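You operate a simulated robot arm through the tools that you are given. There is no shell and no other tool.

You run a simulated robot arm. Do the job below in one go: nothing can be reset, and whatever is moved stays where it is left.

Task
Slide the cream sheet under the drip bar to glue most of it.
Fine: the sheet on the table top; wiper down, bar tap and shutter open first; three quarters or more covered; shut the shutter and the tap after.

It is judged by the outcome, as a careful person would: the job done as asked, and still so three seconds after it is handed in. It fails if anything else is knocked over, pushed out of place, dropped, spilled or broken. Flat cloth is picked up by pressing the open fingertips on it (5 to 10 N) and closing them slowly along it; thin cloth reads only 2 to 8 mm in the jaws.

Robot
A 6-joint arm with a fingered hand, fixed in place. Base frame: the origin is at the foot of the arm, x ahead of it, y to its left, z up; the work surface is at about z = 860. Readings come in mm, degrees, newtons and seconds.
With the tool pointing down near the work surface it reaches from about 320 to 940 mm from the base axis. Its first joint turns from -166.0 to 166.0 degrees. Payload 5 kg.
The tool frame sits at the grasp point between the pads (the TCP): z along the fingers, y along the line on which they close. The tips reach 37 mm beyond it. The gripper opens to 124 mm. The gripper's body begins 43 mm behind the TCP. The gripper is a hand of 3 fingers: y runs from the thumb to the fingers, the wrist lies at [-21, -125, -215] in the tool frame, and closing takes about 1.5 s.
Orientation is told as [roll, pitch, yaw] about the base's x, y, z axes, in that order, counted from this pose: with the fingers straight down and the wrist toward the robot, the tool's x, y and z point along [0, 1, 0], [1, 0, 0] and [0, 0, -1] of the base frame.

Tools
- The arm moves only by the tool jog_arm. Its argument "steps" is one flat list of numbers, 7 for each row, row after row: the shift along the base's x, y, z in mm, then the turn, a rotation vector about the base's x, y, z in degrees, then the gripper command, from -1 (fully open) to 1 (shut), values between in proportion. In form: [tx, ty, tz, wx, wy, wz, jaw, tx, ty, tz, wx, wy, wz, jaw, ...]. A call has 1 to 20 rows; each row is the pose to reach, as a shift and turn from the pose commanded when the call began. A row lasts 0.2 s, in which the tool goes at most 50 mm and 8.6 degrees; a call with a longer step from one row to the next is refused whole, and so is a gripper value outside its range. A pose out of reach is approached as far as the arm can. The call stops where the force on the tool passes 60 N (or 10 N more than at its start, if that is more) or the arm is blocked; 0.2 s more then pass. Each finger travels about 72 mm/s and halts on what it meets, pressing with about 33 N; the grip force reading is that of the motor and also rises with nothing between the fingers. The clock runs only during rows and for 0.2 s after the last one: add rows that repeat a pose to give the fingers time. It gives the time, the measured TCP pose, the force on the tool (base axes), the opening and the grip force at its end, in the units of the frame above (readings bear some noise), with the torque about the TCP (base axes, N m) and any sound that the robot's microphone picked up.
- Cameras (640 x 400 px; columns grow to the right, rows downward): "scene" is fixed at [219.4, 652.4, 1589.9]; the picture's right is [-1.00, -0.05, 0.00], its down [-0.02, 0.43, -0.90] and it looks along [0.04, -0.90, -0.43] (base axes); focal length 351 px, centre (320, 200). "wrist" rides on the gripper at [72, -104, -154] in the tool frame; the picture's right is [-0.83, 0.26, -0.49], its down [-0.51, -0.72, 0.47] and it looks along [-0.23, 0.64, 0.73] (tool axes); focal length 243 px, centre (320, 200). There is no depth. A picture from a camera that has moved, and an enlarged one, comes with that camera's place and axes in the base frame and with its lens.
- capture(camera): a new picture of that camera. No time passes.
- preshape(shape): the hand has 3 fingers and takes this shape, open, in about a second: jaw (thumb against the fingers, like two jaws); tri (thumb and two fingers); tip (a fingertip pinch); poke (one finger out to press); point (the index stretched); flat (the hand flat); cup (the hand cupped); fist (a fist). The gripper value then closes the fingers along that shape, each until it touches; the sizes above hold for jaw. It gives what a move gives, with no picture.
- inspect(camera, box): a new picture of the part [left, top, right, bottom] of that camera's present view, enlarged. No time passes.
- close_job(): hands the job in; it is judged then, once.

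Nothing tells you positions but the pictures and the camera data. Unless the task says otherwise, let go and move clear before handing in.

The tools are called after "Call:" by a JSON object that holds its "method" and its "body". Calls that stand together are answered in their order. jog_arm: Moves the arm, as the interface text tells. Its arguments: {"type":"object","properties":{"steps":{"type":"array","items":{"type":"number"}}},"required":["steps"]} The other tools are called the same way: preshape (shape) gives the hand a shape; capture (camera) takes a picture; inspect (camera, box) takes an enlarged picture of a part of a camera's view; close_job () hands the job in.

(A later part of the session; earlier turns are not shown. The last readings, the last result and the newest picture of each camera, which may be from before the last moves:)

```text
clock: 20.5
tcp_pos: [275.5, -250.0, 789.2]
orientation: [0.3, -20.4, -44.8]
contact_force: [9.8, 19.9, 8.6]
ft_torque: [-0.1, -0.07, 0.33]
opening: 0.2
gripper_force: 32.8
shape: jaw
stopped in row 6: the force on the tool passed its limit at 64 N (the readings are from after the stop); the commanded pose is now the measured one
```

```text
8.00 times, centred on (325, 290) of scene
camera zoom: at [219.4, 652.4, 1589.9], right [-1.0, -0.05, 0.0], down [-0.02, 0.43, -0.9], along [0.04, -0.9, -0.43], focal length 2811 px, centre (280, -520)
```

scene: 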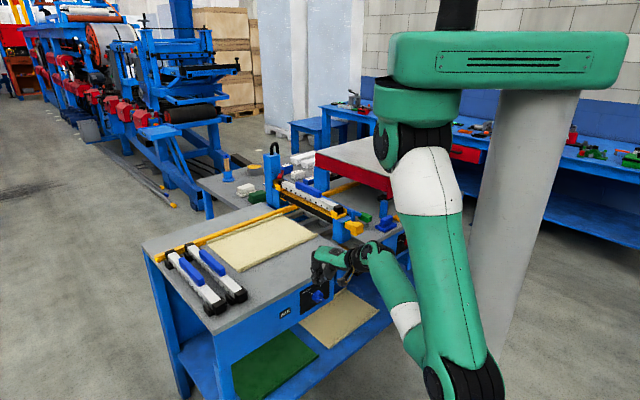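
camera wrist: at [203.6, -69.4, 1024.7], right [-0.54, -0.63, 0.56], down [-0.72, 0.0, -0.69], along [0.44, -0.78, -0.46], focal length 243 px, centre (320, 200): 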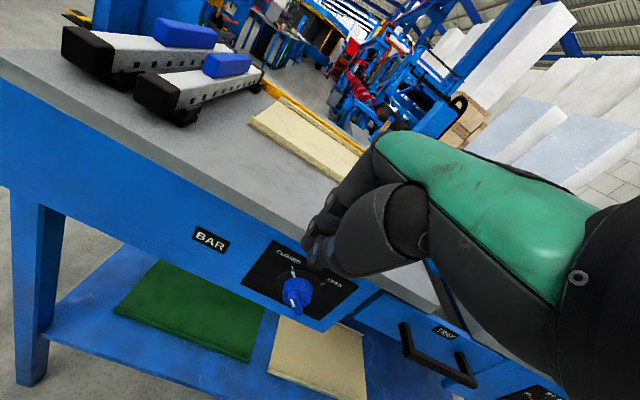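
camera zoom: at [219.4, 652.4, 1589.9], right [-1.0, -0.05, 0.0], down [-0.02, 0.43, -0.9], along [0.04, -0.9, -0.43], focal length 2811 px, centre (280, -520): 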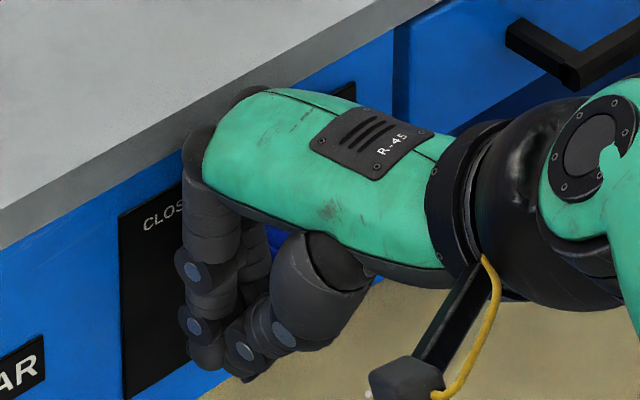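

It stopped hard at e1≈-18. I'll back away to see whether the knob moved and where exactly the contact is.

Call:
{"method": "jog_arm", "body": {"steps": [10, 10, 0, 0, 0, 0, 1, -5, 25, 20, 0, 0, 0, 1, -20, 40, 60, 0, 0, 0, 1, -20, 40, 100, 0, 0, 0, 1, -20, 40, 120, 0, 0, 0, 1]}}

Call:
{"method": "inspect", "body": {"camera": "wrist", "box": [240, 180, 380, 320]}}

Call:
{"method": "inspect", "body": {"camera": "scene", "box": [300, 265, 350, 315]}}

```text
clock: 21.7
tcp_pos: [254.0, -212.5, 910.1]
orientation: [0.1, -20.5, -44.9]
contact_force: [0.2, 0.8, 0.6]
ft_torque: [0.0, -0.03, -0.04]
opening: 0.0
gripper_force: 33.4
shape: jaw
```

```text
2.86 times, centred on (310, 250) of wrist
camera zoom: at [196.0, -54.6, 1017.2], right [-0.53, -0.64, 0.55], down [-0.72, 0.0, -0.69], along [0.44, -0.77, -0.46], focal length 693 px, centre (349, 57)
```

zoom: 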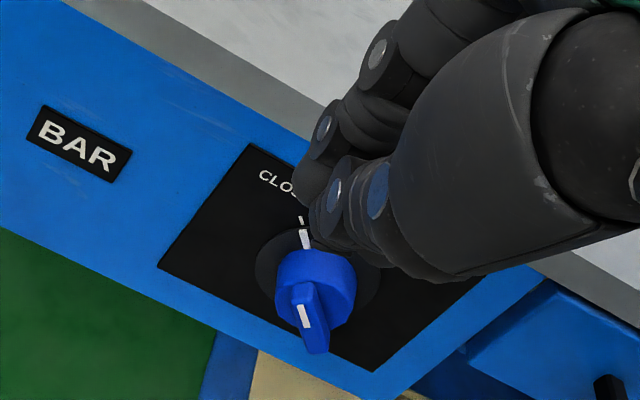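

```text
8.00 times, centred on (325, 290) of scene
camera zoom: at [219.4, 652.4, 1589.9], right [-1.0, -0.05, 0.0], down [-0.02, 0.43, -0.9], along [0.04, -0.9, -0.43], focal length 2811 px, centre (280, -520)
```

zoom: 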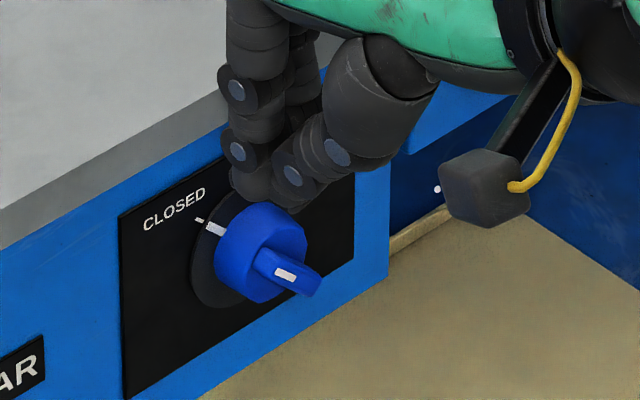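

The knob hasn't turned. Pushing was poorly placed, so I'll pinch the fin instead: reorient the hand (leaning 45° toward the panel, coming from upper-left so the jaws straddle the fin), testing reach at a safe distance first.

Call:
{"method": "jog_arm", "body": {"steps": [-5, -2, -7, -2.7, -4.42, -6.76, 0.8, -9, -3, -13, -5.39, -8.84, -13.5, 0.6, -14, -4, -20, -8.09, -13.27, -20.27, 0.4, -19, -6, -27, -10.79, -17.69, -27.02, 0.2, -23, -7, -33, -13.48, -22.11, -33.78, 0.2, -28, -9, -40, -16.18, -26.53, -40.53, 0.2, -32, -10, -47, -18.88, -30.96, -47.29, 0.2, -37, -12, -53, -21.57, -35.38, -54.04, 0.2, -42, -13, -60, -24.27, -39.8, -60.8, 0.2, -42, -13, -60, -24.27, -39.8, -60.8, 0.2]}}

Call:
{"method": "capture", "body": {"camera": "wrist"}}

Call:
{"method": "capture", "body": {"camera": "scene"}}

```text
clock: 24.1
tcp_pos: [191.6, -160.2, 866.4]
orientation: [45.3, -44.9, -115.0]
contact_force: [-0.4, 0.8, 0.5]
ft_torque: [0.02, 0.01, 0.01]
opening: 49.6
gripper_force: 0.0
shape: jaw
out of reach, approached as far as the arm can: row 3, 4, 5, 6, 7, 8, 9, 10
stopped in row 10: the arm was blocked; the commanded pose is now the measured one
```

```text
taken
camera wrist: at [217.1, 33.0, 905.3], right [-1.0, 0.07, 0.01], down [-0.01, 0.03, -1.0], along [-0.07, -1.0, -0.03], focal length 243 px, centre (320, 200)
```

wrist: 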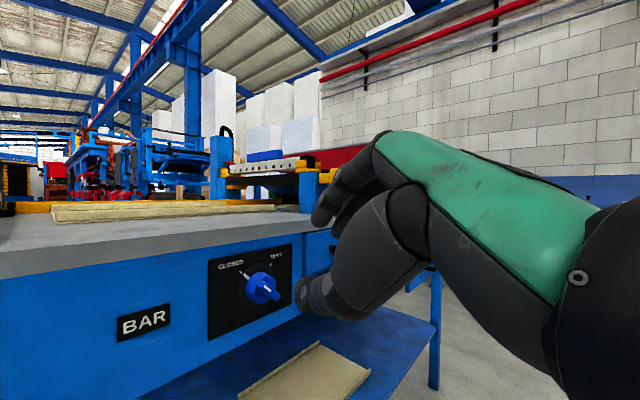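

```text
taken
```

scene: 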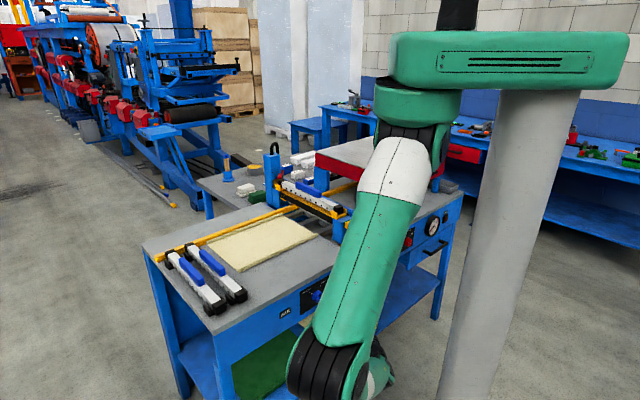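

The orientation was reached but position is limited by the arm's reach. The view is good though; I'll zoom on the knob for its exact geometry.

Call:
{"method": "inspect", "body": {"camera": "wrist", "box": [200, 235, 310, 325]}}

Call:
{"method": "inspect", "body": {"camera": "scene", "box": [250, 230, 450, 400]}}

Call:
{"method": "inspect", "body": {"camera": "wrist", "box": [200, 130, 360, 260]}}

```text
4.44 times, centred on (255, 280) of wrist
camera zoom: at [217.1, 33.0, 905.3], right [-1.0, 0.07, 0.01], down [-0.01, 0.03, -1.0], along [-0.07, -1.0, -0.03], focal length 1078 px, centre (609, -156)
```

zoom: 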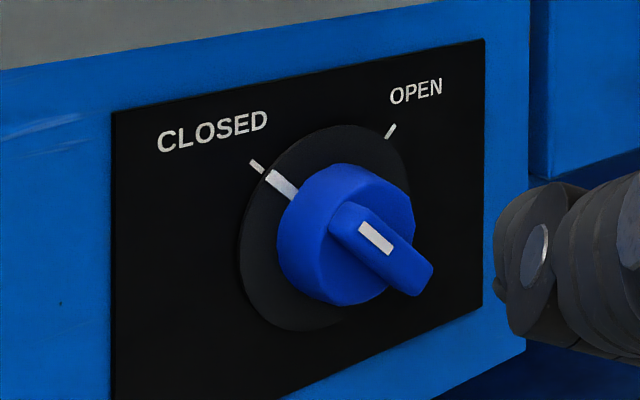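

```text
2.35 times, centred on (350, 315) of scene
camera zoom: at [219.4, 652.4, 1589.9], right [-1.0, -0.05, 0.0], down [-0.02, 0.43, -0.9], along [0.04, -0.9, -0.43], focal length 827 px, centre (249, -71)
```

zoom: 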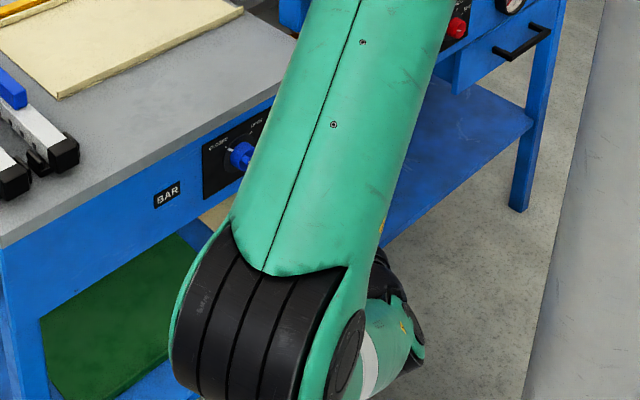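

```text
3.08 times, centred on (280, 195) of wrist
camera zoom: at [217.1, 33.0, 905.3], right [-1.0, 0.07, 0.01], down [-0.01, 0.03, -1.0], along [-0.07, -1.0, -0.03], focal length 746 px, centre (443, 215)
```

zoom: 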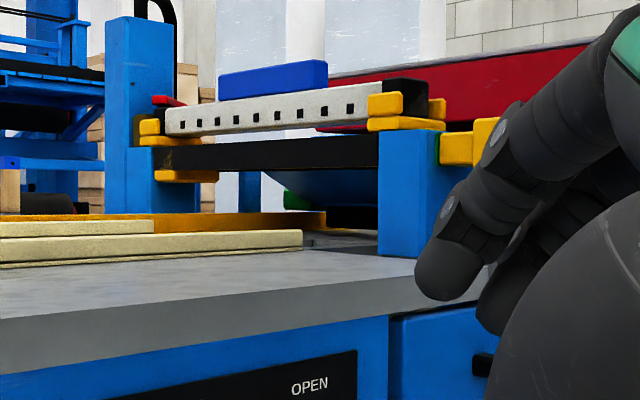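

The knob geometry is now clear: axis e1≈19, z≈775; round body out to r≈394; fin (about 36 long, 10 thick) only r≈384–394. My earlier pushes hit the round body. I'll return to the earlier hand pose and push again, 5 mm less deep, so only the fin is caught.

Call:
{"method": "jog_arm", "body": {"steps": [8, -7, 5, 2.7, 4.42, 6.76, 0.4, 16, -13, 10, 5.39, 8.84, 13.5, 0.6, 23, -20, 15, 8.09, 13.27, 20.27, 0.8, 31, -26, 20, 10.79, 17.69, 27.02, 1, 39, -33, 25, 13.48, 22.11, 33.78, 1, 47, -39, 30, 16.18, 26.53, 40.53, 1, 54, -46, 34, 18.88, 30.96, 47.29, 1, 62, -52, 39, 21.57, 35.38, 54.04, 1, 70, -59, 44, 24.27, 39.8, 60.8, 1, 70, -59, 44, 24.27, 39.8, 60.8, 1]}}

Call:
{"method": "capture", "body": {"camera": "wrist"}}

```text
clock: 26.3
tcp_pos: [242.6, -176.5, 888.8]
orientation: [21.3, -35.5, -72.0]
contact_force: [-0.1, 0.7, 0.9]
ft_torque: [-0.01, 0.0, 0.0]
opening: 0.0
gripper_force: 33.1
shape: jaw
out of reach, approached as far as the arm can: row 3, 4, 5, 6, 7, 8, 9, 10
```

```text
taken
camera wrist: at [195.3, 1.0, 964.8], right [-0.87, -0.41, 0.28], down [-0.36, 0.12, -0.93], along [0.35, -0.9, -0.25], focal length 243 px, centre (320, 200)
```

wrist: 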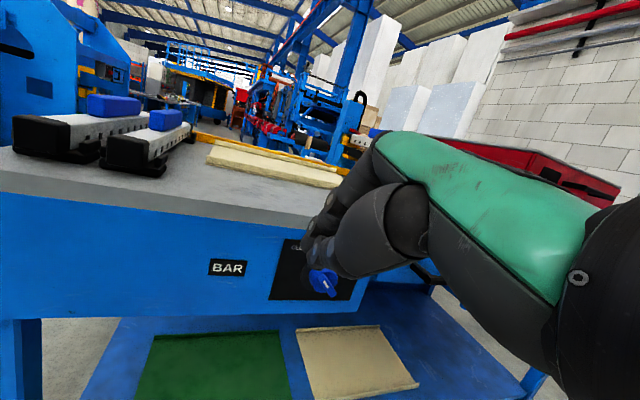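

The arm is part-way back; I'll let it continue toward the commanded pose.

Call:
{"method": "jog_arm", "body": {"steps": [0, 0, 0, 0, 0, 0, 1, 0, 0, -10, 0, 0, 0, 1, 0, 0, -20, 0, 0, 0, 1]}}

Call:
{"method": "capture", "body": {"camera": "scene"}}

```text
clock: 27.1
tcp_pos: [242.4, -177.5, 867.7]
orientation: [21.4, -35.4, -72.0]
contact_force: [-0.2, -0.6, 0.2]
ft_torque: [0.01, -0.03, -0.02]
opening: 0.2
gripper_force: 33.6
shape: jaw
```

```text
taken
```

scene: 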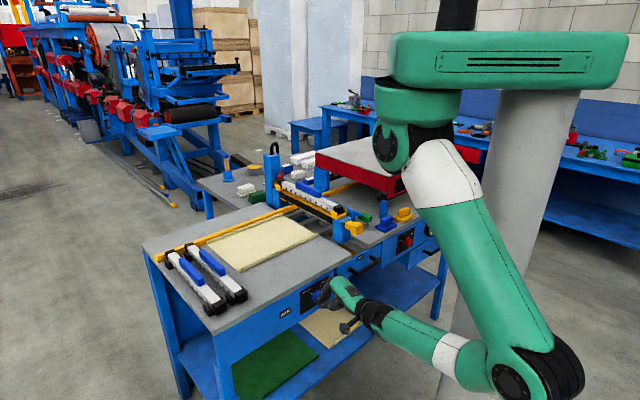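

The arm's elbow has swung to another side, with the hand partly turned. I'll rotate back to the plain 20°-tilt pose in front of the panel.

Call:
{"method": "jog_arm", "body": {"steps": [5, -11, 3, 0.66, 5.97, 4.12, 1, 10, -22, 6, 1.32, 11.95, 8.25, 1, 15, -32, 9, 1.98, 17.9, 12.4, 1, 20.6, -43, 12, 2.64, 23.9, 16.5, 1, 20.6, -43, 12, 2.64, 23.9, 16.5, 1]}}

Call:
{"method": "capture", "body": {"camera": "wrist"}}

Call:
{"method": "capture", "body": {"camera": "scene"}}

```text
clock: 28.3
tcp_pos: [262.9, -219.3, 880.8]
orientation: [-0.1, -20.5, -45.1]
contact_force: [0.2, -0.8, -0.9]
ft_torque: [-0.02, -0.01, -0.01]
opening: 0.0
gripper_force: 32.9
shape: jaw
out of reach, approached as far as the arm can: row 1, 2
```

```text
taken
camera wrist: at [205.7, -62.0, 987.2], right [-0.54, -0.64, 0.55], down [-0.72, 0.0, -0.69], along [0.44, -0.77, -0.46], focal length 243 px, centre (320, 200)
```

wrist: 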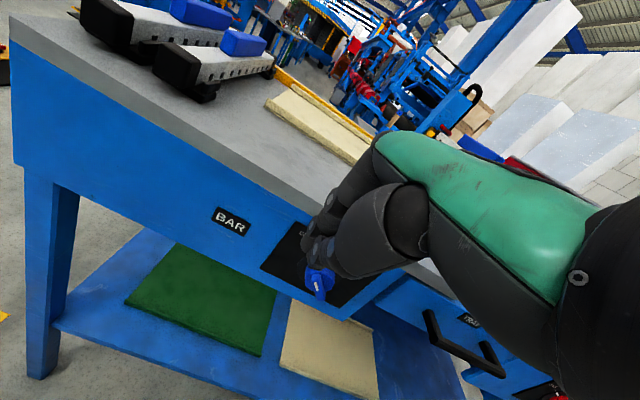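

```text
taken
```

scene: 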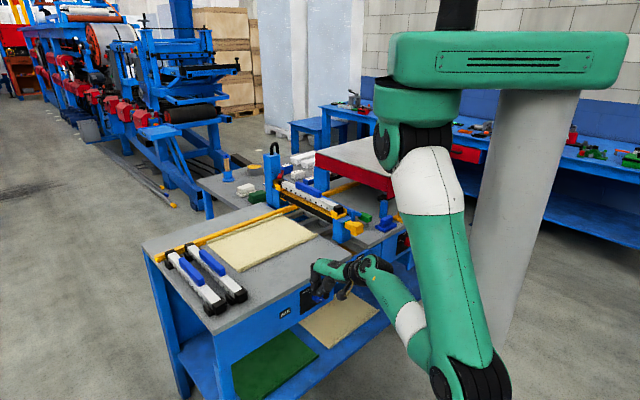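

Back in the known pose. Now down to axis height, in to r≈368, then push along the panel.

Call:
{"method": "jog_arm", "body": {"steps": [0, 0, -25, 0, 0, 0, 1, 0, 0, -50, 0, 0, 0, 1, 0, 0, -71, 0, 0, 0, 1, 10, -10, -71, 0, 0, 0, 1, 19, -19, -71, 0, 0, 0, 1, 13, -25, -71, 0, 0, 0, 1, 8, -30, -71, 0, 0, 0, 1, 5, -33, -71, 0, 0, 0, 1, 3, -35, -71, 0, 0, 0, 1, 1, -37, -71, 0, 0, 0, 1]}}

Call:
{"method": "inspect", "body": {"camera": "scene", "box": [290, 255, 360, 315]}}

Call:
{"method": "inspect", "body": {"camera": "wrist", "box": [230, 180, 390, 300]}}

```text
clock: 30.5
tcp_pos: [262.4, -257.4, 811.2]
orientation: [-0.1, -20.6, -45.0]
contact_force: [-3.8, 17.0, 29.5]
ft_torque: [-0.52, 0.18, -0.2]
opening: 0.0
gripper_force: 32.6
shape: jaw
```

```text
6.67 times, centred on (325, 285) of scene
camera zoom: at [219.4, 652.4, 1589.9], right [-1.0, -0.05, 0.0], down [-0.02, 0.43, -0.9], along [0.04, -0.9, -0.43], focal length 2342 px, centre (287, -367)
```

zoom: 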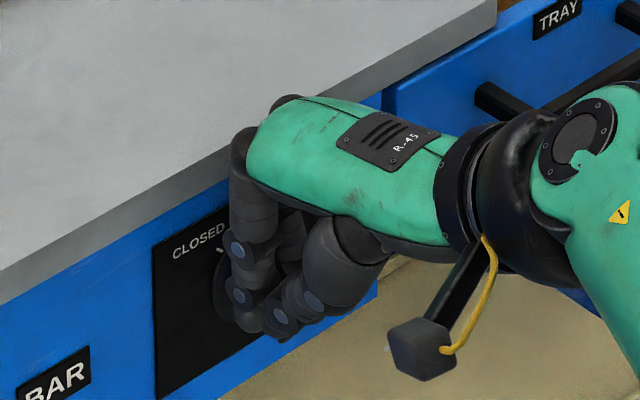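

```text
3.33 times, centred on (310, 240) of wrist
camera zoom: at [206.1, -98.8, 917.1], right [-0.54, -0.64, 0.55], down [-0.72, 0.0, -0.7], along [0.44, -0.77, -0.46], focal length 809 px, centre (353, 67)
```

zoom: 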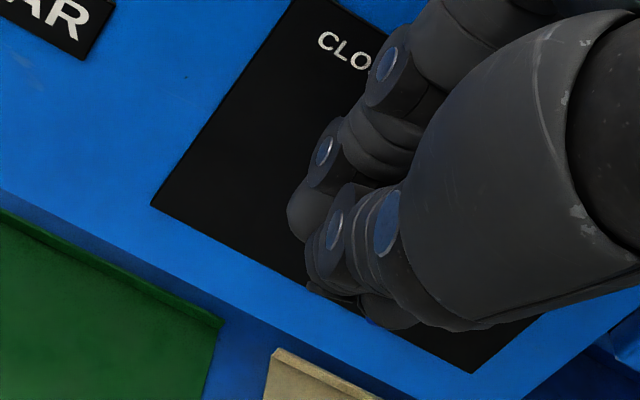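

The right-hand finger sits about 22 mm beside the TCP and was resting on top of the fin. I'll lift, back off, go lower, and push the fin's left corner with that finger's side at the reduced depth.

Call:
{"method": "jog_arm", "body": {"steps": [0, 0, 10, 0, 0, 0, 1, 9, 9, 10, 0, 0, 0, 1, 18.4, 18.4, 10, 0, 0, 0, 1, 18.4, 18.4, -2, 0, 0, 0, 1, 18.4, 18.4, -12, 0, 0, 0, 1, 15, 15, -12, 0, 0, 0, 1, 12.7, 12.7, -12, 0, 0, 0, 1, 11, 11, -12, 0, 0, 0, 1, 9.5, 9.5, -11, 0, 0, 0, 1, 8, 8, -9, 0, 0, 0, 1]}}

Call:
{"method": "inspect", "body": {"camera": "scene", "box": [290, 255, 360, 315]}}

```text
clock: 32.7
tcp_pos: [270.3, -249.2, 799.9]
orientation: [0.0, -20.6, -45.1]
contact_force: [1.0, 0.5, 0.8]
ft_torque: [0.06, 0.0, 0.02]
opening: 0.0
gripper_force: 33.0
shape: jaw
```

```text
6.67 times, centred on (325, 285) of scene
camera zoom: at [219.4, 652.4, 1589.9], right [-1.0, -0.05, 0.0], down [-0.02, 0.43, -0.9], along [0.04, -0.9, -0.43], focal length 2342 px, centre (287, -367)
```

zoom: 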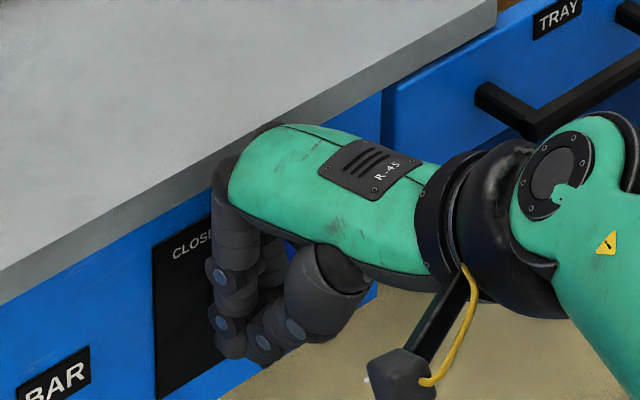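

No contact yet at e1≈-15, so the finger now clears the round body. Continuing the push with a slight rise.

Call:
{"method": "jog_arm", "body": {"steps": [-1.5, -1.5, 1, 0, 0, 0, 1, -3, -3, 3, 0, 0, 0, 1, -4.5, -4.5, 5, 0, 0, 0, 1, -6, -6, 7, 0, 0, 0, 1]}}

Call:
{"method": "inspect", "body": {"camera": "scene", "box": [290, 255, 360, 315]}}

```text
clock: 33.7
tcp_pos: [265.3, -254.6, 808.9]
orientation: [0.1, -20.6, -45.0]
contact_force: [-0.5, 0.2, -0.5]
ft_torque: [-0.03, -0.02, 0.01]
opening: 0.2
gripper_force: 32.5
shape: jaw
```

```text
6.67 times, centred on (325, 285) of scene
camera zoom: at [219.4, 652.4, 1589.9], right [-1.0, -0.05, 0.0], down [-0.02, 0.43, -0.9], along [0.04, -0.9, -0.43], focal length 2342 px, centre (287, -367)
```

zoom: 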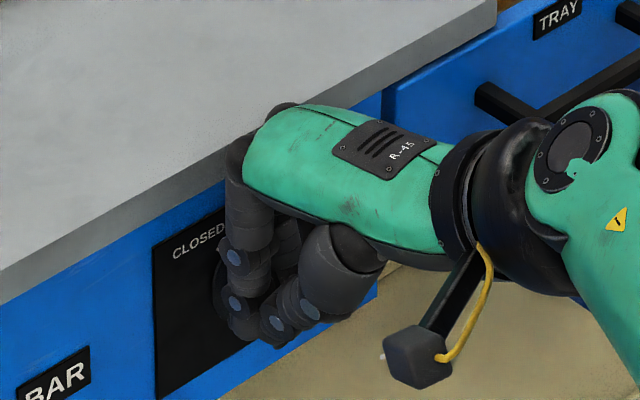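

Call:
{"method": "jog_arm", "body": {"steps": [-1.5, -1.5, 1, 0, 0, 0, 1, -3, -3, 2, 0, 0, 0, 1, -4.5, -4.5, 4, 0, 0, 0, 1, -6, -6, 6, 0, 0, 0, 1]}}

Call:
{"method": "inspect", "body": {"camera": "wrist", "box": [230, 180, 390, 300]}}

Call:
{"method": "inspect", "body": {"camera": "scene", "box": [290, 255, 360, 315]}}

```text
clock: 34.7
tcp_pos: [258.6, -260.7, 813.2]
orientation: [0.0, -20.5, -45.0]
contact_force: [0.4, 1.2, 0.9]
ft_torque: [-0.02, -0.01, 0.02]
opening: 0.0
gripper_force: 32.7
shape: jaw
```

```text
3.33 times, centred on (310, 240) of wrist
camera zoom: at [202.1, -103.0, 920.1], right [-0.54, -0.64, 0.55], down [-0.72, 0.0, -0.69], along [0.44, -0.77, -0.46], focal length 809 px, centre (353, 67)
```

zoom: 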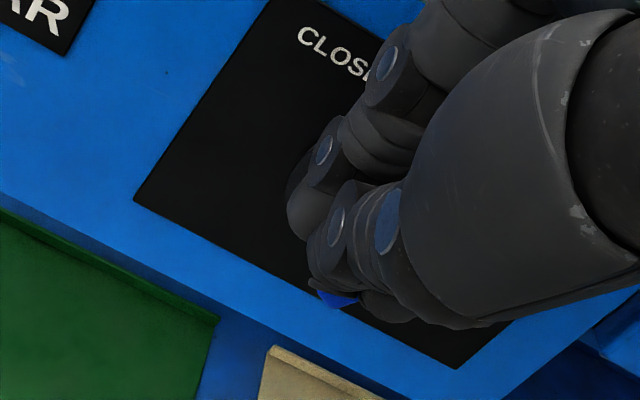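

```text
6.67 times, centred on (325, 285) of scene
camera zoom: at [219.4, 652.4, 1589.9], right [-1.0, -0.05, 0.0], down [-0.02, 0.43, -0.9], along [0.04, -0.9, -0.43], focal length 2342 px, centre (287, -367)
```

zoom: 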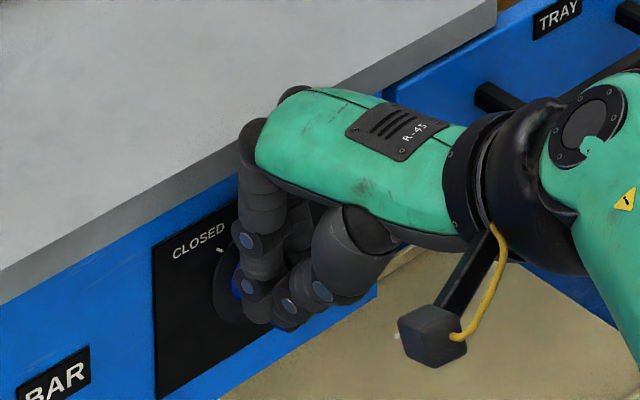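

The CLOSED tick is visible without the pointer mark beside it, so the knob may have turned. Zooming in.

Call:
{"method": "inspect", "body": {"camera": "scene", "box": [308, 282, 338, 306]}}

Call:
{"method": "inspect", "body": {"camera": "wrist", "box": [290, 220, 350, 280]}}

```text
16.00 times, centred on (323, 294) of scene
camera zoom: at [219.4, 652.4, 1589.9], right [-1.0, -0.05, 0.0], down [-0.02, 0.43, -0.9], along [0.04, -0.9, -0.43], focal length 5622 px, centre (272, -1304)
```

zoom: 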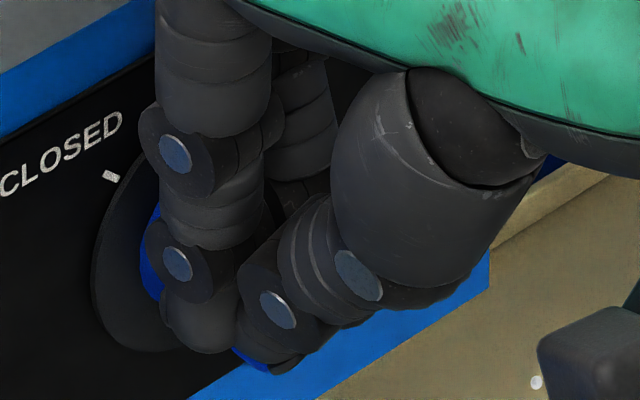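

```text
6.67 times, centred on (320, 250) of wrist
camera zoom: at [202.1, -103.0, 920.1], right [-0.54, -0.64, 0.55], down [-0.72, 0.0, -0.69], along [0.44, -0.77, -0.46], focal length 1618 px, centre (320, -133)
```

zoom: 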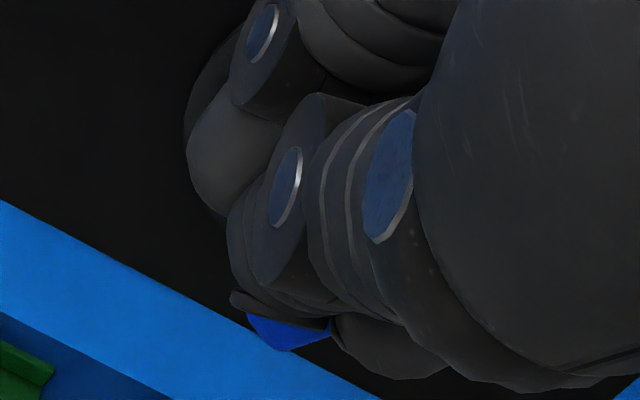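

The pointer mark has left CLOSED, so the knob is turning. I'll push a little further until it stops, then back off to check.

Call:
{"method": "jog_arm", "body": {"steps": [-1.5, -1.5, 1, 0, 0, 0, 1, -3, -3, 2, 0, 0, 0, 1, -4.5, -4.5, 2, 0, 0, 0, 1, -6, -6, 2, 0, 0, 0, 1, -7.5, -7.5, 2, 0, 0, 0, 1]}}

Call:
{"method": "inspect", "body": {"camera": "scene", "box": [308, 276, 348, 306]}}

```text
clock: 35.9
tcp_pos: [250.1, -269.1, 815.4]
orientation: [0.1, -20.5, -45.0]
contact_force: [0.0, 0.2, 0.0]
ft_torque: [0.0, 0.01, 0.01]
opening: 0.0
gripper_force: 33.0
shape: jaw
```

```text
13.33 times, centred on (328, 291) of scene
camera zoom: at [219.4, 652.4, 1589.9], right [-1.0, -0.05, 0.0], down [-0.02, 0.43, -0.9], along [0.04, -0.9, -0.43], focal length 4685 px, centre (213, -1013)
```

zoom: 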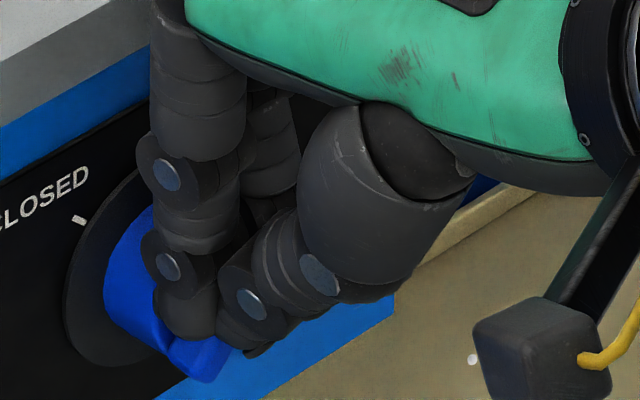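

The fin now lies differently under the fingers. I'll pull straight back and look.

Call:
{"method": "jog_arm", "body": {"steps": [-15, 15, 5, 0, 0, 0, 1, -25, 25, 30, 0, 0, 0, 1, -20, 35, 60, 0, 0, 0, 1, -10, 45, 90, 0, 0, 0, 1, -10, 45, 90, 0, 0, 0, 1]}}

Call:
{"method": "inspect", "body": {"camera": "wrist", "box": [230, 180, 390, 300]}}

Call:
{"method": "inspect", "body": {"camera": "scene", "box": [300, 270, 350, 310]}}

```text
clock: 37.1
tcp_pos: [241.0, -223.0, 906.6]
orientation: [0.0, -20.4, -45.0]
contact_force: [0.1, 0.1, -0.2]
ft_torque: [-0.04, 0.01, -0.01]
opening: 0.1
gripper_force: 32.9
shape: jaw
```

```text
3.33 times, centred on (310, 240) of wrist
camera zoom: at [185.1, -65.3, 1012.6], right [-0.54, -0.64, 0.55], down [-0.72, 0.0, -0.69], along [0.44, -0.77, -0.46], focal length 809 px, centre (353, 67)
```

zoom: 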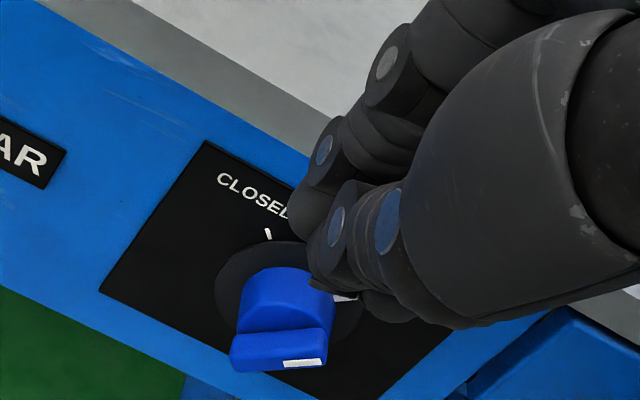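

```text
10.00 times, centred on (325, 290) of scene
camera zoom: at [219.4, 652.4, 1589.9], right [-1.0, -0.05, 0.0], down [-0.02, 0.43, -0.9], along [0.04, -0.9, -0.43], focal length 3514 px, centre (270, -700)
```

zoom: 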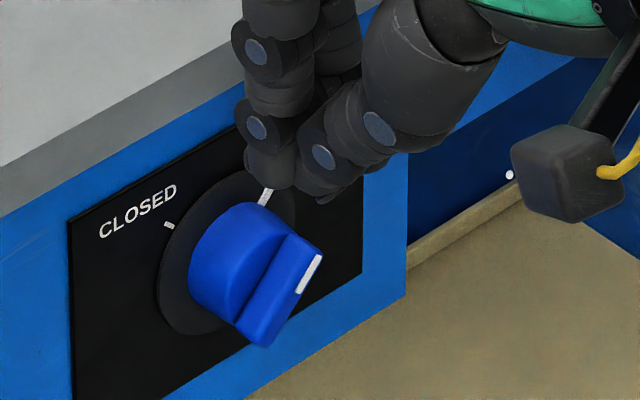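

The tap pointer now points to the OPEN side. I'll raise the hand a bit to confirm it's at the OPEN tick.

Call:
{"method": "jog_arm", "body": {"steps": [-10, 10, 0, 0, 0, 0, 1, -35, -10, 0, 0, 0, 0, 1, -60, -40, 0, 0, 0, 0, 1, -80, -65, 0, 0, 0, 0, 1]}}

Call:
{"method": "inspect", "body": {"camera": "scene", "box": [300, 270, 350, 310]}}

Call:
{"method": "capture", "body": {"camera": "wrist"}}

```text
clock: 38.1
tcp_pos: [231.4, -261.8, 888.6]
orientation: [-0.1, -20.6, -45.2]
contact_force: [0.4, 0.0, -0.3]
ft_torque: [0.01, -0.01, 0.03]
opening: 0.0
gripper_force: 33.3
shape: jaw
out of reach, approached as far as the arm can: row 2, 3, 4
```

```text
10.00 times, centred on (325, 290) of scene
camera zoom: at [219.4, 652.4, 1589.9], right [-1.0, -0.05, 0.0], down [-0.02, 0.43, -0.9], along [0.04, -0.9, -0.43], focal length 3514 px, centre (270, -700)
```

zoom: 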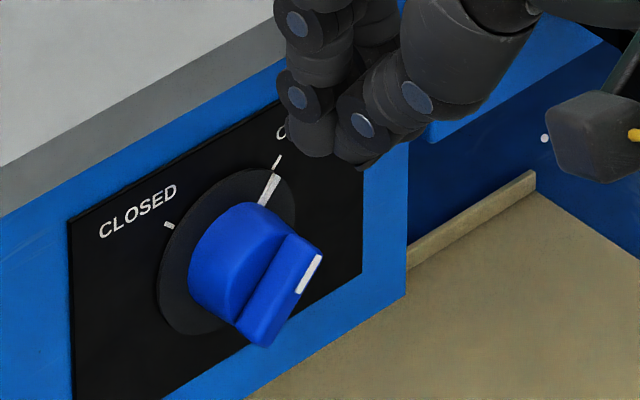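

```text
taken
camera wrist: at [174.7, -103.0, 994.4], right [-0.54, -0.63, 0.56], down [-0.72, 0.0, -0.69], along [0.44, -0.77, -0.46], focal length 243 px, centre (320, 200)
```

wrist: 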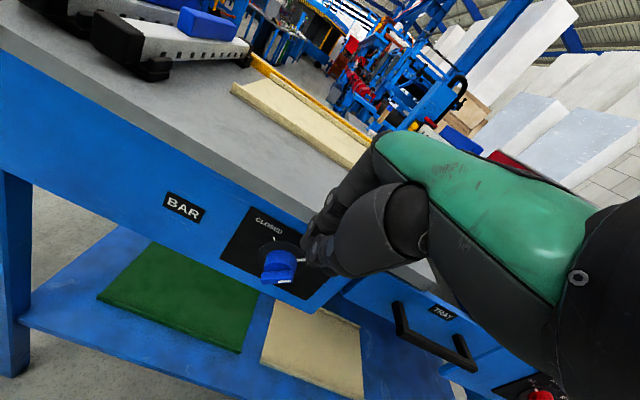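

The pointer mark is right at the OPEN tick, so the bar tap is open. Next, the shutter: the yellow handle on the near post at about (139,-487,931). I'll move over and look at it closely.

Call:
{"method": "jog_arm", "body": {"steps": [-28, -28, 10, 0, 0, 0, 1, -57, -57, 20, 0, 0, 0, 1, -85, -85, 40, 0, 0, 0, 1, -104, -118, 68, 5, 5, 0, 1, -112, -152, 100, 10, 10, 0, 1, -110, -190, 128, 14.5, 14.5, 0, 1, -108, -196, 140, 14.5, 14.5, 0, 1, -108, -196, 140, 14.5, 14.5, 0, 1]}}

Call:
{"method": "capture", "body": {"camera": "wrist"}}

Call:
{"method": "capture", "body": {"camera": "scene"}}

```text
clock: 39.2
tcp_pos: [240.6, -326.0, 870.1]
orientation: [-1.6, -16.2, -46.5]
contact_force: [-31.0, 31.3, 26.1]
ft_torque: [-0.19, 0.2, -0.16]
opening: 0.1
gripper_force: 32.2
shape: jaw
out of reach, approached as far as the arm can: row 1, 2, 3, 4, 5
stopped in row 5: the force on the tool passed its limit at 80 N (the readings are from after the stop); the commanded pose is now the measured one
```

```text
taken
camera wrist: at [197.6, -170.1, 985.7], right [-0.52, -0.64, 0.57], down [-0.77, 0.05, -0.64], along [0.38, -0.77, -0.52], focal length 243 px, centre (320, 200)
```

wrist: 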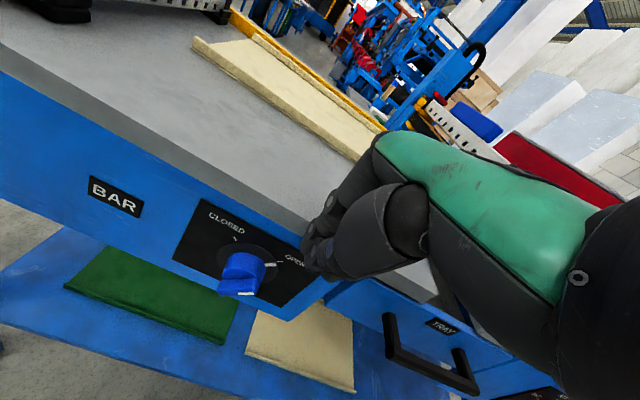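

```text
taken
```

scene: 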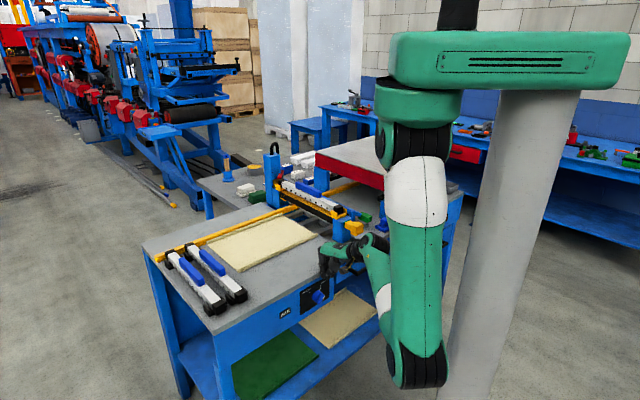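

The fingertips brushed the table edge because that inner region is at the arm's limit. Backing straight off from the edge, then rising before going over the table.

Call:
{"method": "jog_arm", "body": {"steps": [-11, 11, 0, 0, 0, 0, 1, -23, 23, 0, 0, 0, 0, 1, -23, 23, 22, 0, 0, 0, 1, -21, 21, 45, 0, 0, 0, 1, -10, 10, 62, 0, 0, 0, 1, 0, 0, 85, 0, 0, 0, 1, 10, -10, 110, 0, 0, 0, 1, 10, -10, 110, 0, 0, 0, 1]}}

Call:
{"method": "capture", "body": {"camera": "wrist"}}

```text
clock: 41.0
tcp_pos: [277.3, -304.7, 929.1]
orientation: [-2.2, -17.6, -47.0]
contact_force: [0.0, -0.5, 0.0]
ft_torque: [0.03, -0.03, 0.0]
opening: 0.1
gripper_force: 33.2
shape: jaw
out of reach, approached as far as the arm can: row 2, 3, 4, 5, 6, 7, 8
```

```text
taken
camera wrist: at [234.2, -145.3, 1040.3], right [-0.53, -0.62, 0.58], down [-0.76, 0.05, -0.65], along [0.38, -0.78, -0.49], focal length 243 px, centre (320, 200)
```

wrist: 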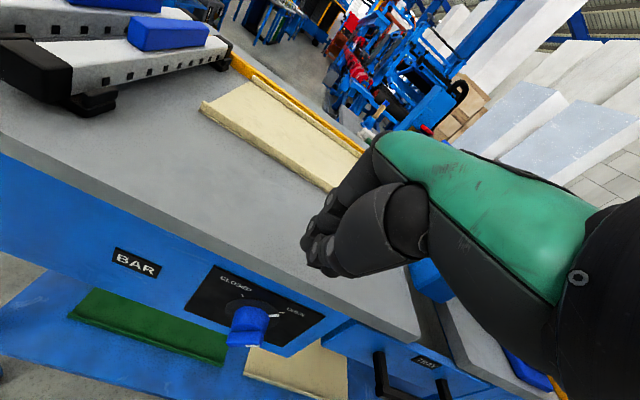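

Now above the table edge. I'll move outward and up, straighten the hand, then go along toward the yellow shutter handle.

Call:
{"method": "jog_arm", "body": {"steps": [14, -14, 20, 4, 4, 0.7, 1, 28, -28, 40, 8, 8, 1.4, 1, 35, -35, 60, 12.4, 12.4, 2, 1, 7, -64, 70, 12.4, 12.4, 2, 1, -21, -92, 80, 12.4, 12.4, 2, 1, -50, -120, 90, 12.4, 12.4, 2, 1, -71, -141, 90, 12.4, 12.4, 2, 1, -71, -141, 90, 12.4, 12.4, 2, 1]}}

Call:
{"method": "capture", "body": {"camera": "wrist"}}

Call:
{"method": "capture", "body": {"camera": "scene"}}

```text
clock: 42.0
tcp_pos: [294.0, -297.2, 895.9]
orientation: [-1.9, -13.7, -46.0]
contact_force: [-0.5, 0.7, 8.9]
ft_torque: [-0.06, -0.05, -0.02]
opening: 0.0
gripper_force: 32.8
shape: jaw
out of reach, approached as far as the arm can: row 1, 2, 3, 4, 5
stopped in row 5: the force on the tool passed its limit at 108 N (the readings are from after the stop); the commanded pose is now the measured one
```

```text
taken
camera wrist: at [253.3, -144.0, 1017.1], right [-0.49, -0.66, 0.57], down [-0.79, 0.06, -0.61], along [0.37, -0.75, -0.55], focal length 243 px, centre (320, 200)
```

wrist: 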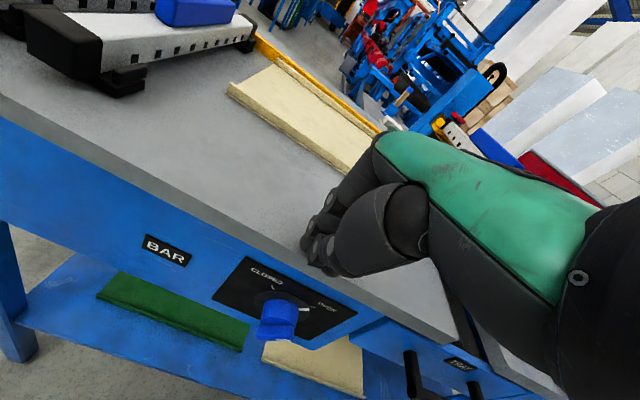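

```text
taken
```

scene: 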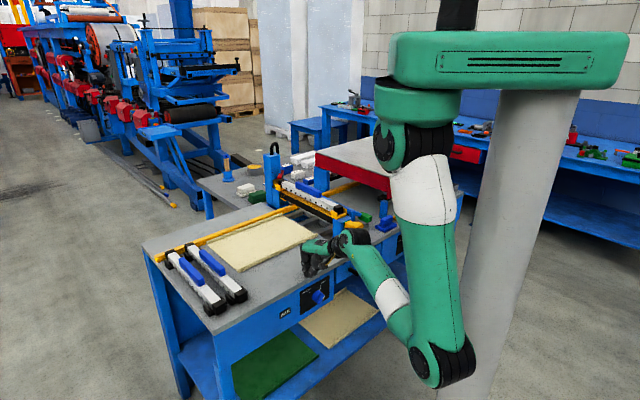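

The tips touched the table lightly since that pose was at the arm's inner limit. I'll go outward first (keeping the tilt), then straighten and rise.

Call:
{"method": "jog_arm", "body": {"steps": [7, -7, 8, 0, 0, 0, 1, 20, -20, 18, 0, 0, 0, 1, 35, -35, 30, 0, 0, 0, 1, 50, -50, 40, 0, 0, 0, 1]}}

```text
clock: 42.6
tcp_pos: [298.8, -301.2, 897.4]
orientation: [-1.8, -13.7, -45.8]
contact_force: [-29.2, 30.5, 27.2]
ft_torque: [1.19, 1.21, -0.38]
opening: 0.0
gripper_force: 32.5
shape: jaw
out of reach, approached as far as the arm can: row 1, 2
stopped in row 2: the force on the tool passed its limit at 74 N (the readings are from after the stop); the commanded pose is now the measured one
```

I think the wrist roll flipped during the reorientation trial, which makes the outward/up region unreachable. I'll retreat inward off the table edge first.

Call:
{"method": "jog_arm", "body": {"steps": [-6, 8, 4, -2, -2, 0, 1, -14, 24, 6, -4.8, -4.8, 0, 1, -22, 42, 5, -4.8, -4.8, 0, 1, -29, 62, 0, -4.8, -4.8, 0, 1, -35.6, 81.8, -10, -4.8, -4.8, 0, 1, -35.6, 81.8, -10, -4.8, -4.8, 0, 1]}}

Call:
{"method": "inspect", "body": {"camera": "scene", "box": [280, 80, 520, 400]}}

```text
clock: 44.0
tcp_pos: [263.4, -220.5, 887.5]
orientation: [-1.7, -20.6, -45.8]
contact_force: [-1.3, 0.5, 0.3]
ft_torque: [0.0, 0.0, -0.01]
opening: 0.2
gripper_force: 33.0
shape: jaw
```

```text
1.25 times, centred on (400, 240) of scene
camera zoom: at [219.4, 652.4, 1589.9], right [-1.0, -0.05, 0.0], down [-0.02, 0.43, -0.9], along [0.04, -0.9, -0.43], focal length 439 px, centre (220, 150)
```

zoom: 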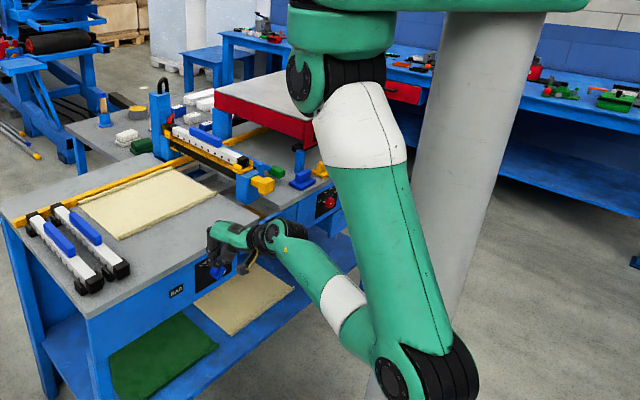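

The arm shape looks normal except for the flipped forearm roll. I'll test whether a yawed hand relieves the limit, going outward and up at the same time, well clear of the table.

Call:
{"method": "jog_arm", "body": {"steps": [0, 0, 0, 0, 0, -8, 1, 0, 0, 5, 0, 0, -16, 1, 0, 0, 10, 0, 0, -24, 1, 7, -7, 25, 0, 0, -24, 1, 14, -14, 40, 0, 0, -24, 1, 25, -25, 55, 0, 0, -24, 1, 35, -35, 70, 0, 0, -24, 1]}}

Call:
{"method": "capture", "body": {"camera": "scene"}}

```text
clock: 45.6
tcp_pos: [221.8, -268.2, 938.6]
orientation: [10.3, -20.8, -72.7]
contact_force: [0.9, 0.0, 0.2]
ft_torque: [0.0, -0.03, -0.01]
opening: 0.0
gripper_force: 33.9
shape: jaw
out of reach, approached as far as the arm can: row 1, 2, 3, 4, 5, 6, 7
```

```text
taken
```

scene: 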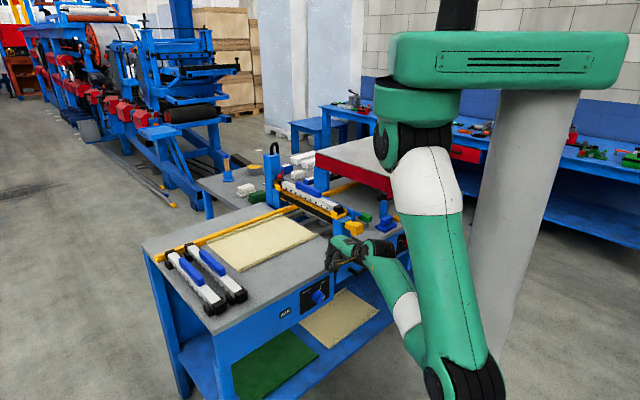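

Call:
{"method": "jog_arm", "body": {"steps": [0, 0, 0, 0, 0, 8, 1, 10, 10, 0, 0, 0, 16, 1, 20, 20, 0, 0, 0, 24, 1, 30, 30, 0, 0, 0, 32, 1, 40, 40, 0, 0, 0, 40, 1]}}

Call:
{"method": "inspect", "body": {"camera": "scene", "box": [290, 200, 450, 320]}}

```text
clock: 46.8
tcp_pos: [328.9, -188.0, 911.1]
orientation: [9.9, -21.1, -33.1]
contact_force: [-0.7, -0.3, 0.2]
ft_torque: [0.0, 0.01, 0.01]
opening: 0.1
gripper_force: 33.4
shape: jaw
out of reach, approached as far as the arm can: row 2, 3, 4, 5
```

```text
3.33 times, centred on (370, 260) of scene
camera zoom: at [219.4, 652.4, 1589.9], right [-1.0, -0.05, 0.0], down [-0.02, 0.43, -0.9], along [0.04, -0.9, -0.43], focal length 1171 px, centre (153, 0)
```

zoom: 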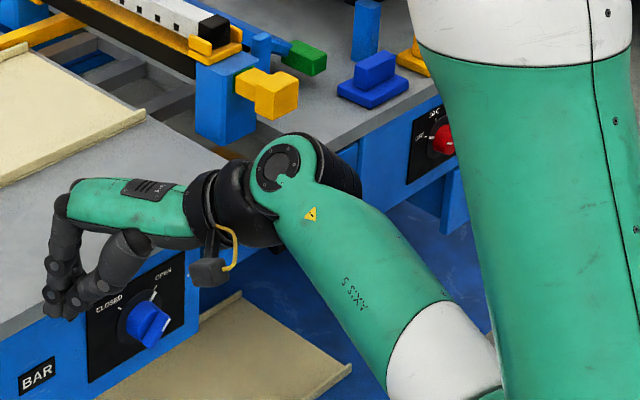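

The forearm is indeed rolled over. To undo it, I'll straighten the wrist upward in free space (hand raised in line with the forearm and beyond), starting by recentring the hand at yaw -45.

Call:
{"method": "jog_arm", "body": {"steps": [-18, -17, 3, -2.3, 1.9, -5, 1, -36, -34, 3, -4.6, 3.8, -10, 1, -54, -51, 0, -7, 5.8, -15.2, 1, -54, -51, 0, -7, 5.8, -15.2, 1]}}

```text
clock: 47.8
tcp_pos: [272.3, -238.1, 912.1]
orientation: [0.7, -20.8, -44.5]
contact_force: [0.5, -0.2, 0.8]
ft_torque: [-0.03, -0.01, -0.01]
opening: 0.0
gripper_force: 32.6
shape: jaw
```

Call:
{"method": "jog_arm", "body": {"steps": [14.1, -14.1, 28.5, -5.66, -5.66, 0, 1, 25.1, -25.1, 59.4, -11.31, -11.31, 0, 1, 33, -33, 92.3, -16.97, -16.97, 0, 1, 37.6, -37.6, 126.3, -22.63, -22.63, 0, 1, 38.8, -38.8, 161, -28.28, -28.28, 0, 1]}}

Call:
{"method": "capture", "body": {"camera": "scene"}}

```text
clock: 49.0
tcp_pos: [312.1, -278.2, 1072.5]
orientation: [0.0, -60.7, -44.1]
contact_force: [0.1, 1.2, -0.1]
ft_torque: [0.0, -0.02, -0.01]
opening: 0.0
gripper_force: 33.3
shape: jaw
```

```text
taken
```

scene: 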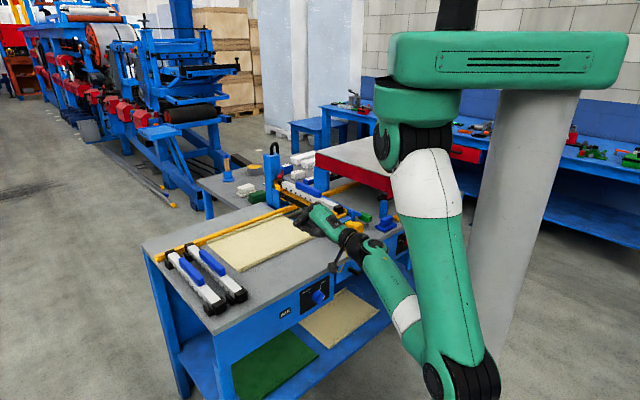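

The hand is now almost in line with the forearm. Continuing past alignment.

Call:
{"method": "jog_arm", "body": {"steps": [-2.2, 2.2, 34.6, -5.66, -5.66, 0, 1, -7.8, 7.8, 68.3, -11.31, -11.31, 0, 1, -16.6, 16.6, 100.7, -16.97, -16.97, 0, 1, -28.6, 28.6, 131, -22.63, -22.63, 0, 1]}}

Call:
{"method": "inspect", "body": {"camera": "scene", "box": [290, 150, 450, 320]}}

```text
clock: 50.0
tcp_pos: [284.5, -250.3, 1203.5]
orientation: [-168.7, -87.2, 124.3]
contact_force: [-1.1, 0.2, -0.1]
ft_torque: [0.0, 0.02, 0.0]
opening: 0.0
gripper_force: 32.9
shape: jaw
```

```text
2.35 times, centred on (370, 235) of scene
camera zoom: at [219.4, 652.4, 1589.9], right [-1.0, -0.05, 0.0], down [-0.02, 0.43, -0.9], along [0.04, -0.9, -0.43], focal length 827 px, centre (202, 118)
```

zoom: 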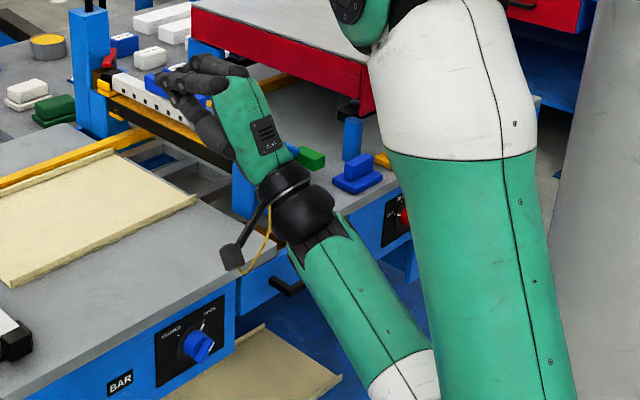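

Forearm roll (J4) is now partly unwound. I'll zoom on the wrist fork to determine the wrist joint axis.

Call:
{"method": "inspect", "body": {"camera": "scene", "box": [340, 165, 430, 300]}}

Call:
{"method": "capture", "body": {"camera": "scene"}}

```text
2.96 times, centred on (385, 232) of scene
camera zoom: at [219.4, 652.4, 1589.9], right [-1.0, -0.05, 0.0], down [-0.02, 0.43, -0.9], along [0.04, -0.9, -0.43], focal length 1041 px, centre (127, 104)
```

zoom: 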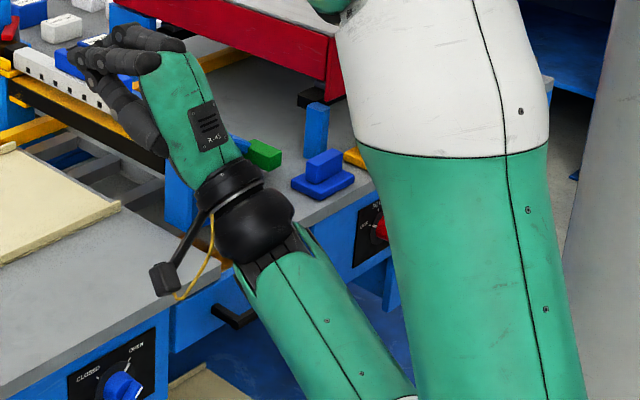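

```text
taken
```

scene: 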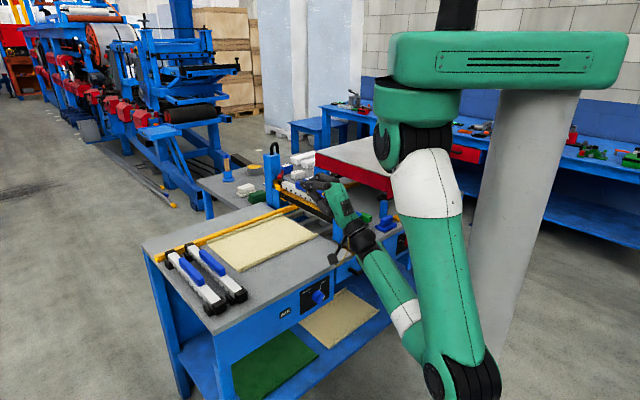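

The joint axis can be read off the fork. I'll rotate the hand about that axis (wrist centre fixed) to carry it straight through the forearm line, in two steps.

Call:
{"method": "jog_arm", "body": {"steps": [-5.8, -25.7, -22.6, 6.31, 2.36, -4.3, 1, -14.3, -48.2, -47.5, 12.62, 4.73, -8.61, 1, -14.3, -48.2, -47.5, 12.62, 4.73, -8.61, 1]}}

Call:
{"method": "inspect", "body": {"camera": "scene", "box": [300, 165, 440, 300]}}

```text
clock: 50.8
tcp_pos: [269.1, -297.6, 1157.2]
orientation: [23.2, -79.1, -76.1]
contact_force: [-0.8, 0.2, 0.0]
ft_torque: [0.0, -0.01, -0.02]
opening: 0.0
gripper_force: 32.8
shape: jaw
```

```text
2.96 times, centred on (370, 232) of scene
camera zoom: at [219.4, 652.4, 1589.9], right [-1.0, -0.05, 0.0], down [-0.02, 0.43, -0.9], along [0.04, -0.9, -0.43], focal length 1041 px, centre (172, 104)
```

zoom: 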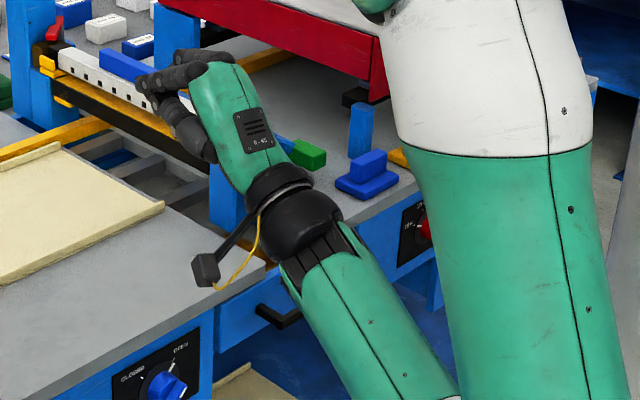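

The fork has kept its attitude while the hand bent through, which is what I wanted. I'll bend 16° more the same way.

Call:
{"method": "jog_arm", "body": {"steps": [-10.1, -19.9, -28.1, 6.31, 2.36, -4.3, 1, -23.8, -35, -56.4, 12.62, 4.73, -8.61, 1, -23.8, -35, -56.4, 12.62, 4.73, -8.61, 1]}}

Call:
{"method": "inspect", "body": {"camera": "scene", "box": [300, 165, 440, 300]}}

```text
clock: 51.6
tcp_pos: [245.1, -334.0, 1099.9]
orientation: [17.1, -65.8, -79.0]
contact_force: [0.1, 0.0, -0.6]
ft_torque: [-0.01, 0.0, 0.03]
opening: 0.3
gripper_force: 33.0
shape: jaw
```

```text
2.96 times, centred on (370, 232) of scene
camera zoom: at [219.4, 652.4, 1589.9], right [-1.0, -0.05, 0.0], down [-0.02, 0.43, -0.9], along [0.04, -0.9, -0.43], focal length 1041 px, centre (172, 104)
```

zoom: 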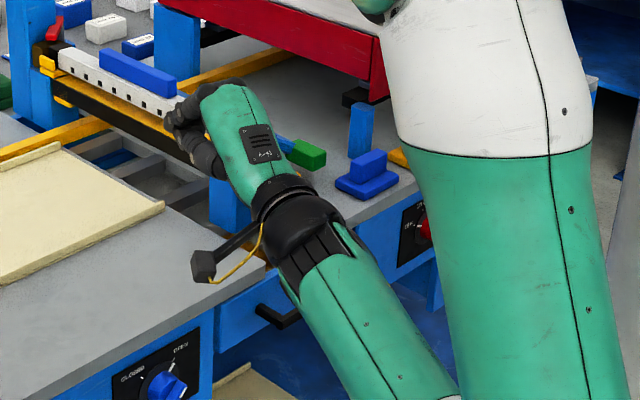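

The wrist passed through alignment with the roll unchanged. Now flex down to a 45° tilt with yaw -45.

Call:
{"method": "jog_arm", "body": {"steps": [15.5, 15.2, -24, 3.48, 4.63, 5.08, 1, 31.1, 30.4, -48, 6.95, 9.25, 10.15, 1, 46.6, 45.7, -72, 10.4, 13.9, 15.2, 1, 62.2, 60.9, -96, 13.9, 18.5, 20.3, 1, 62.2, 60.9, -96, 13.9, 18.5, 20.3, 1]}}

Call:
{"method": "inspect", "body": {"camera": "scene", "box": [290, 165, 440, 300]}}

```text
clock: 52.8
tcp_pos: [308.1, -271.5, 1004.6]
orientation: [0.3, -44.8, -44.2]
contact_force: [-0.4, -0.9, -0.3]
ft_torque: [0.0, 0.01, 0.01]
opening: 0.2
gripper_force: 32.8
shape: jaw
```

```text
2.96 times, centred on (365, 232) of scene
camera zoom: at [219.4, 652.4, 1589.9], right [-1.0, -0.05, 0.0], down [-0.02, 0.43, -0.9], along [0.04, -0.9, -0.43], focal length 1041 px, centre (187, 104)
```

zoom: 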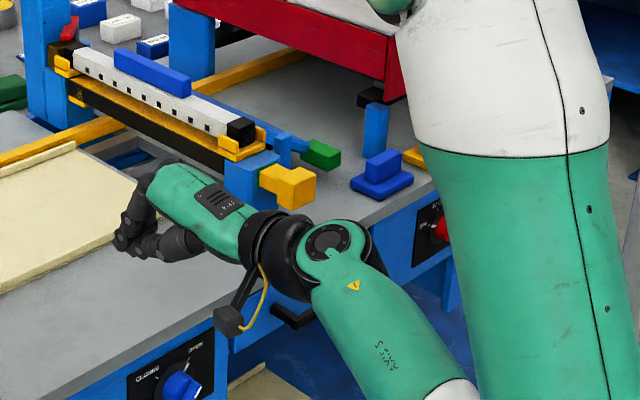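

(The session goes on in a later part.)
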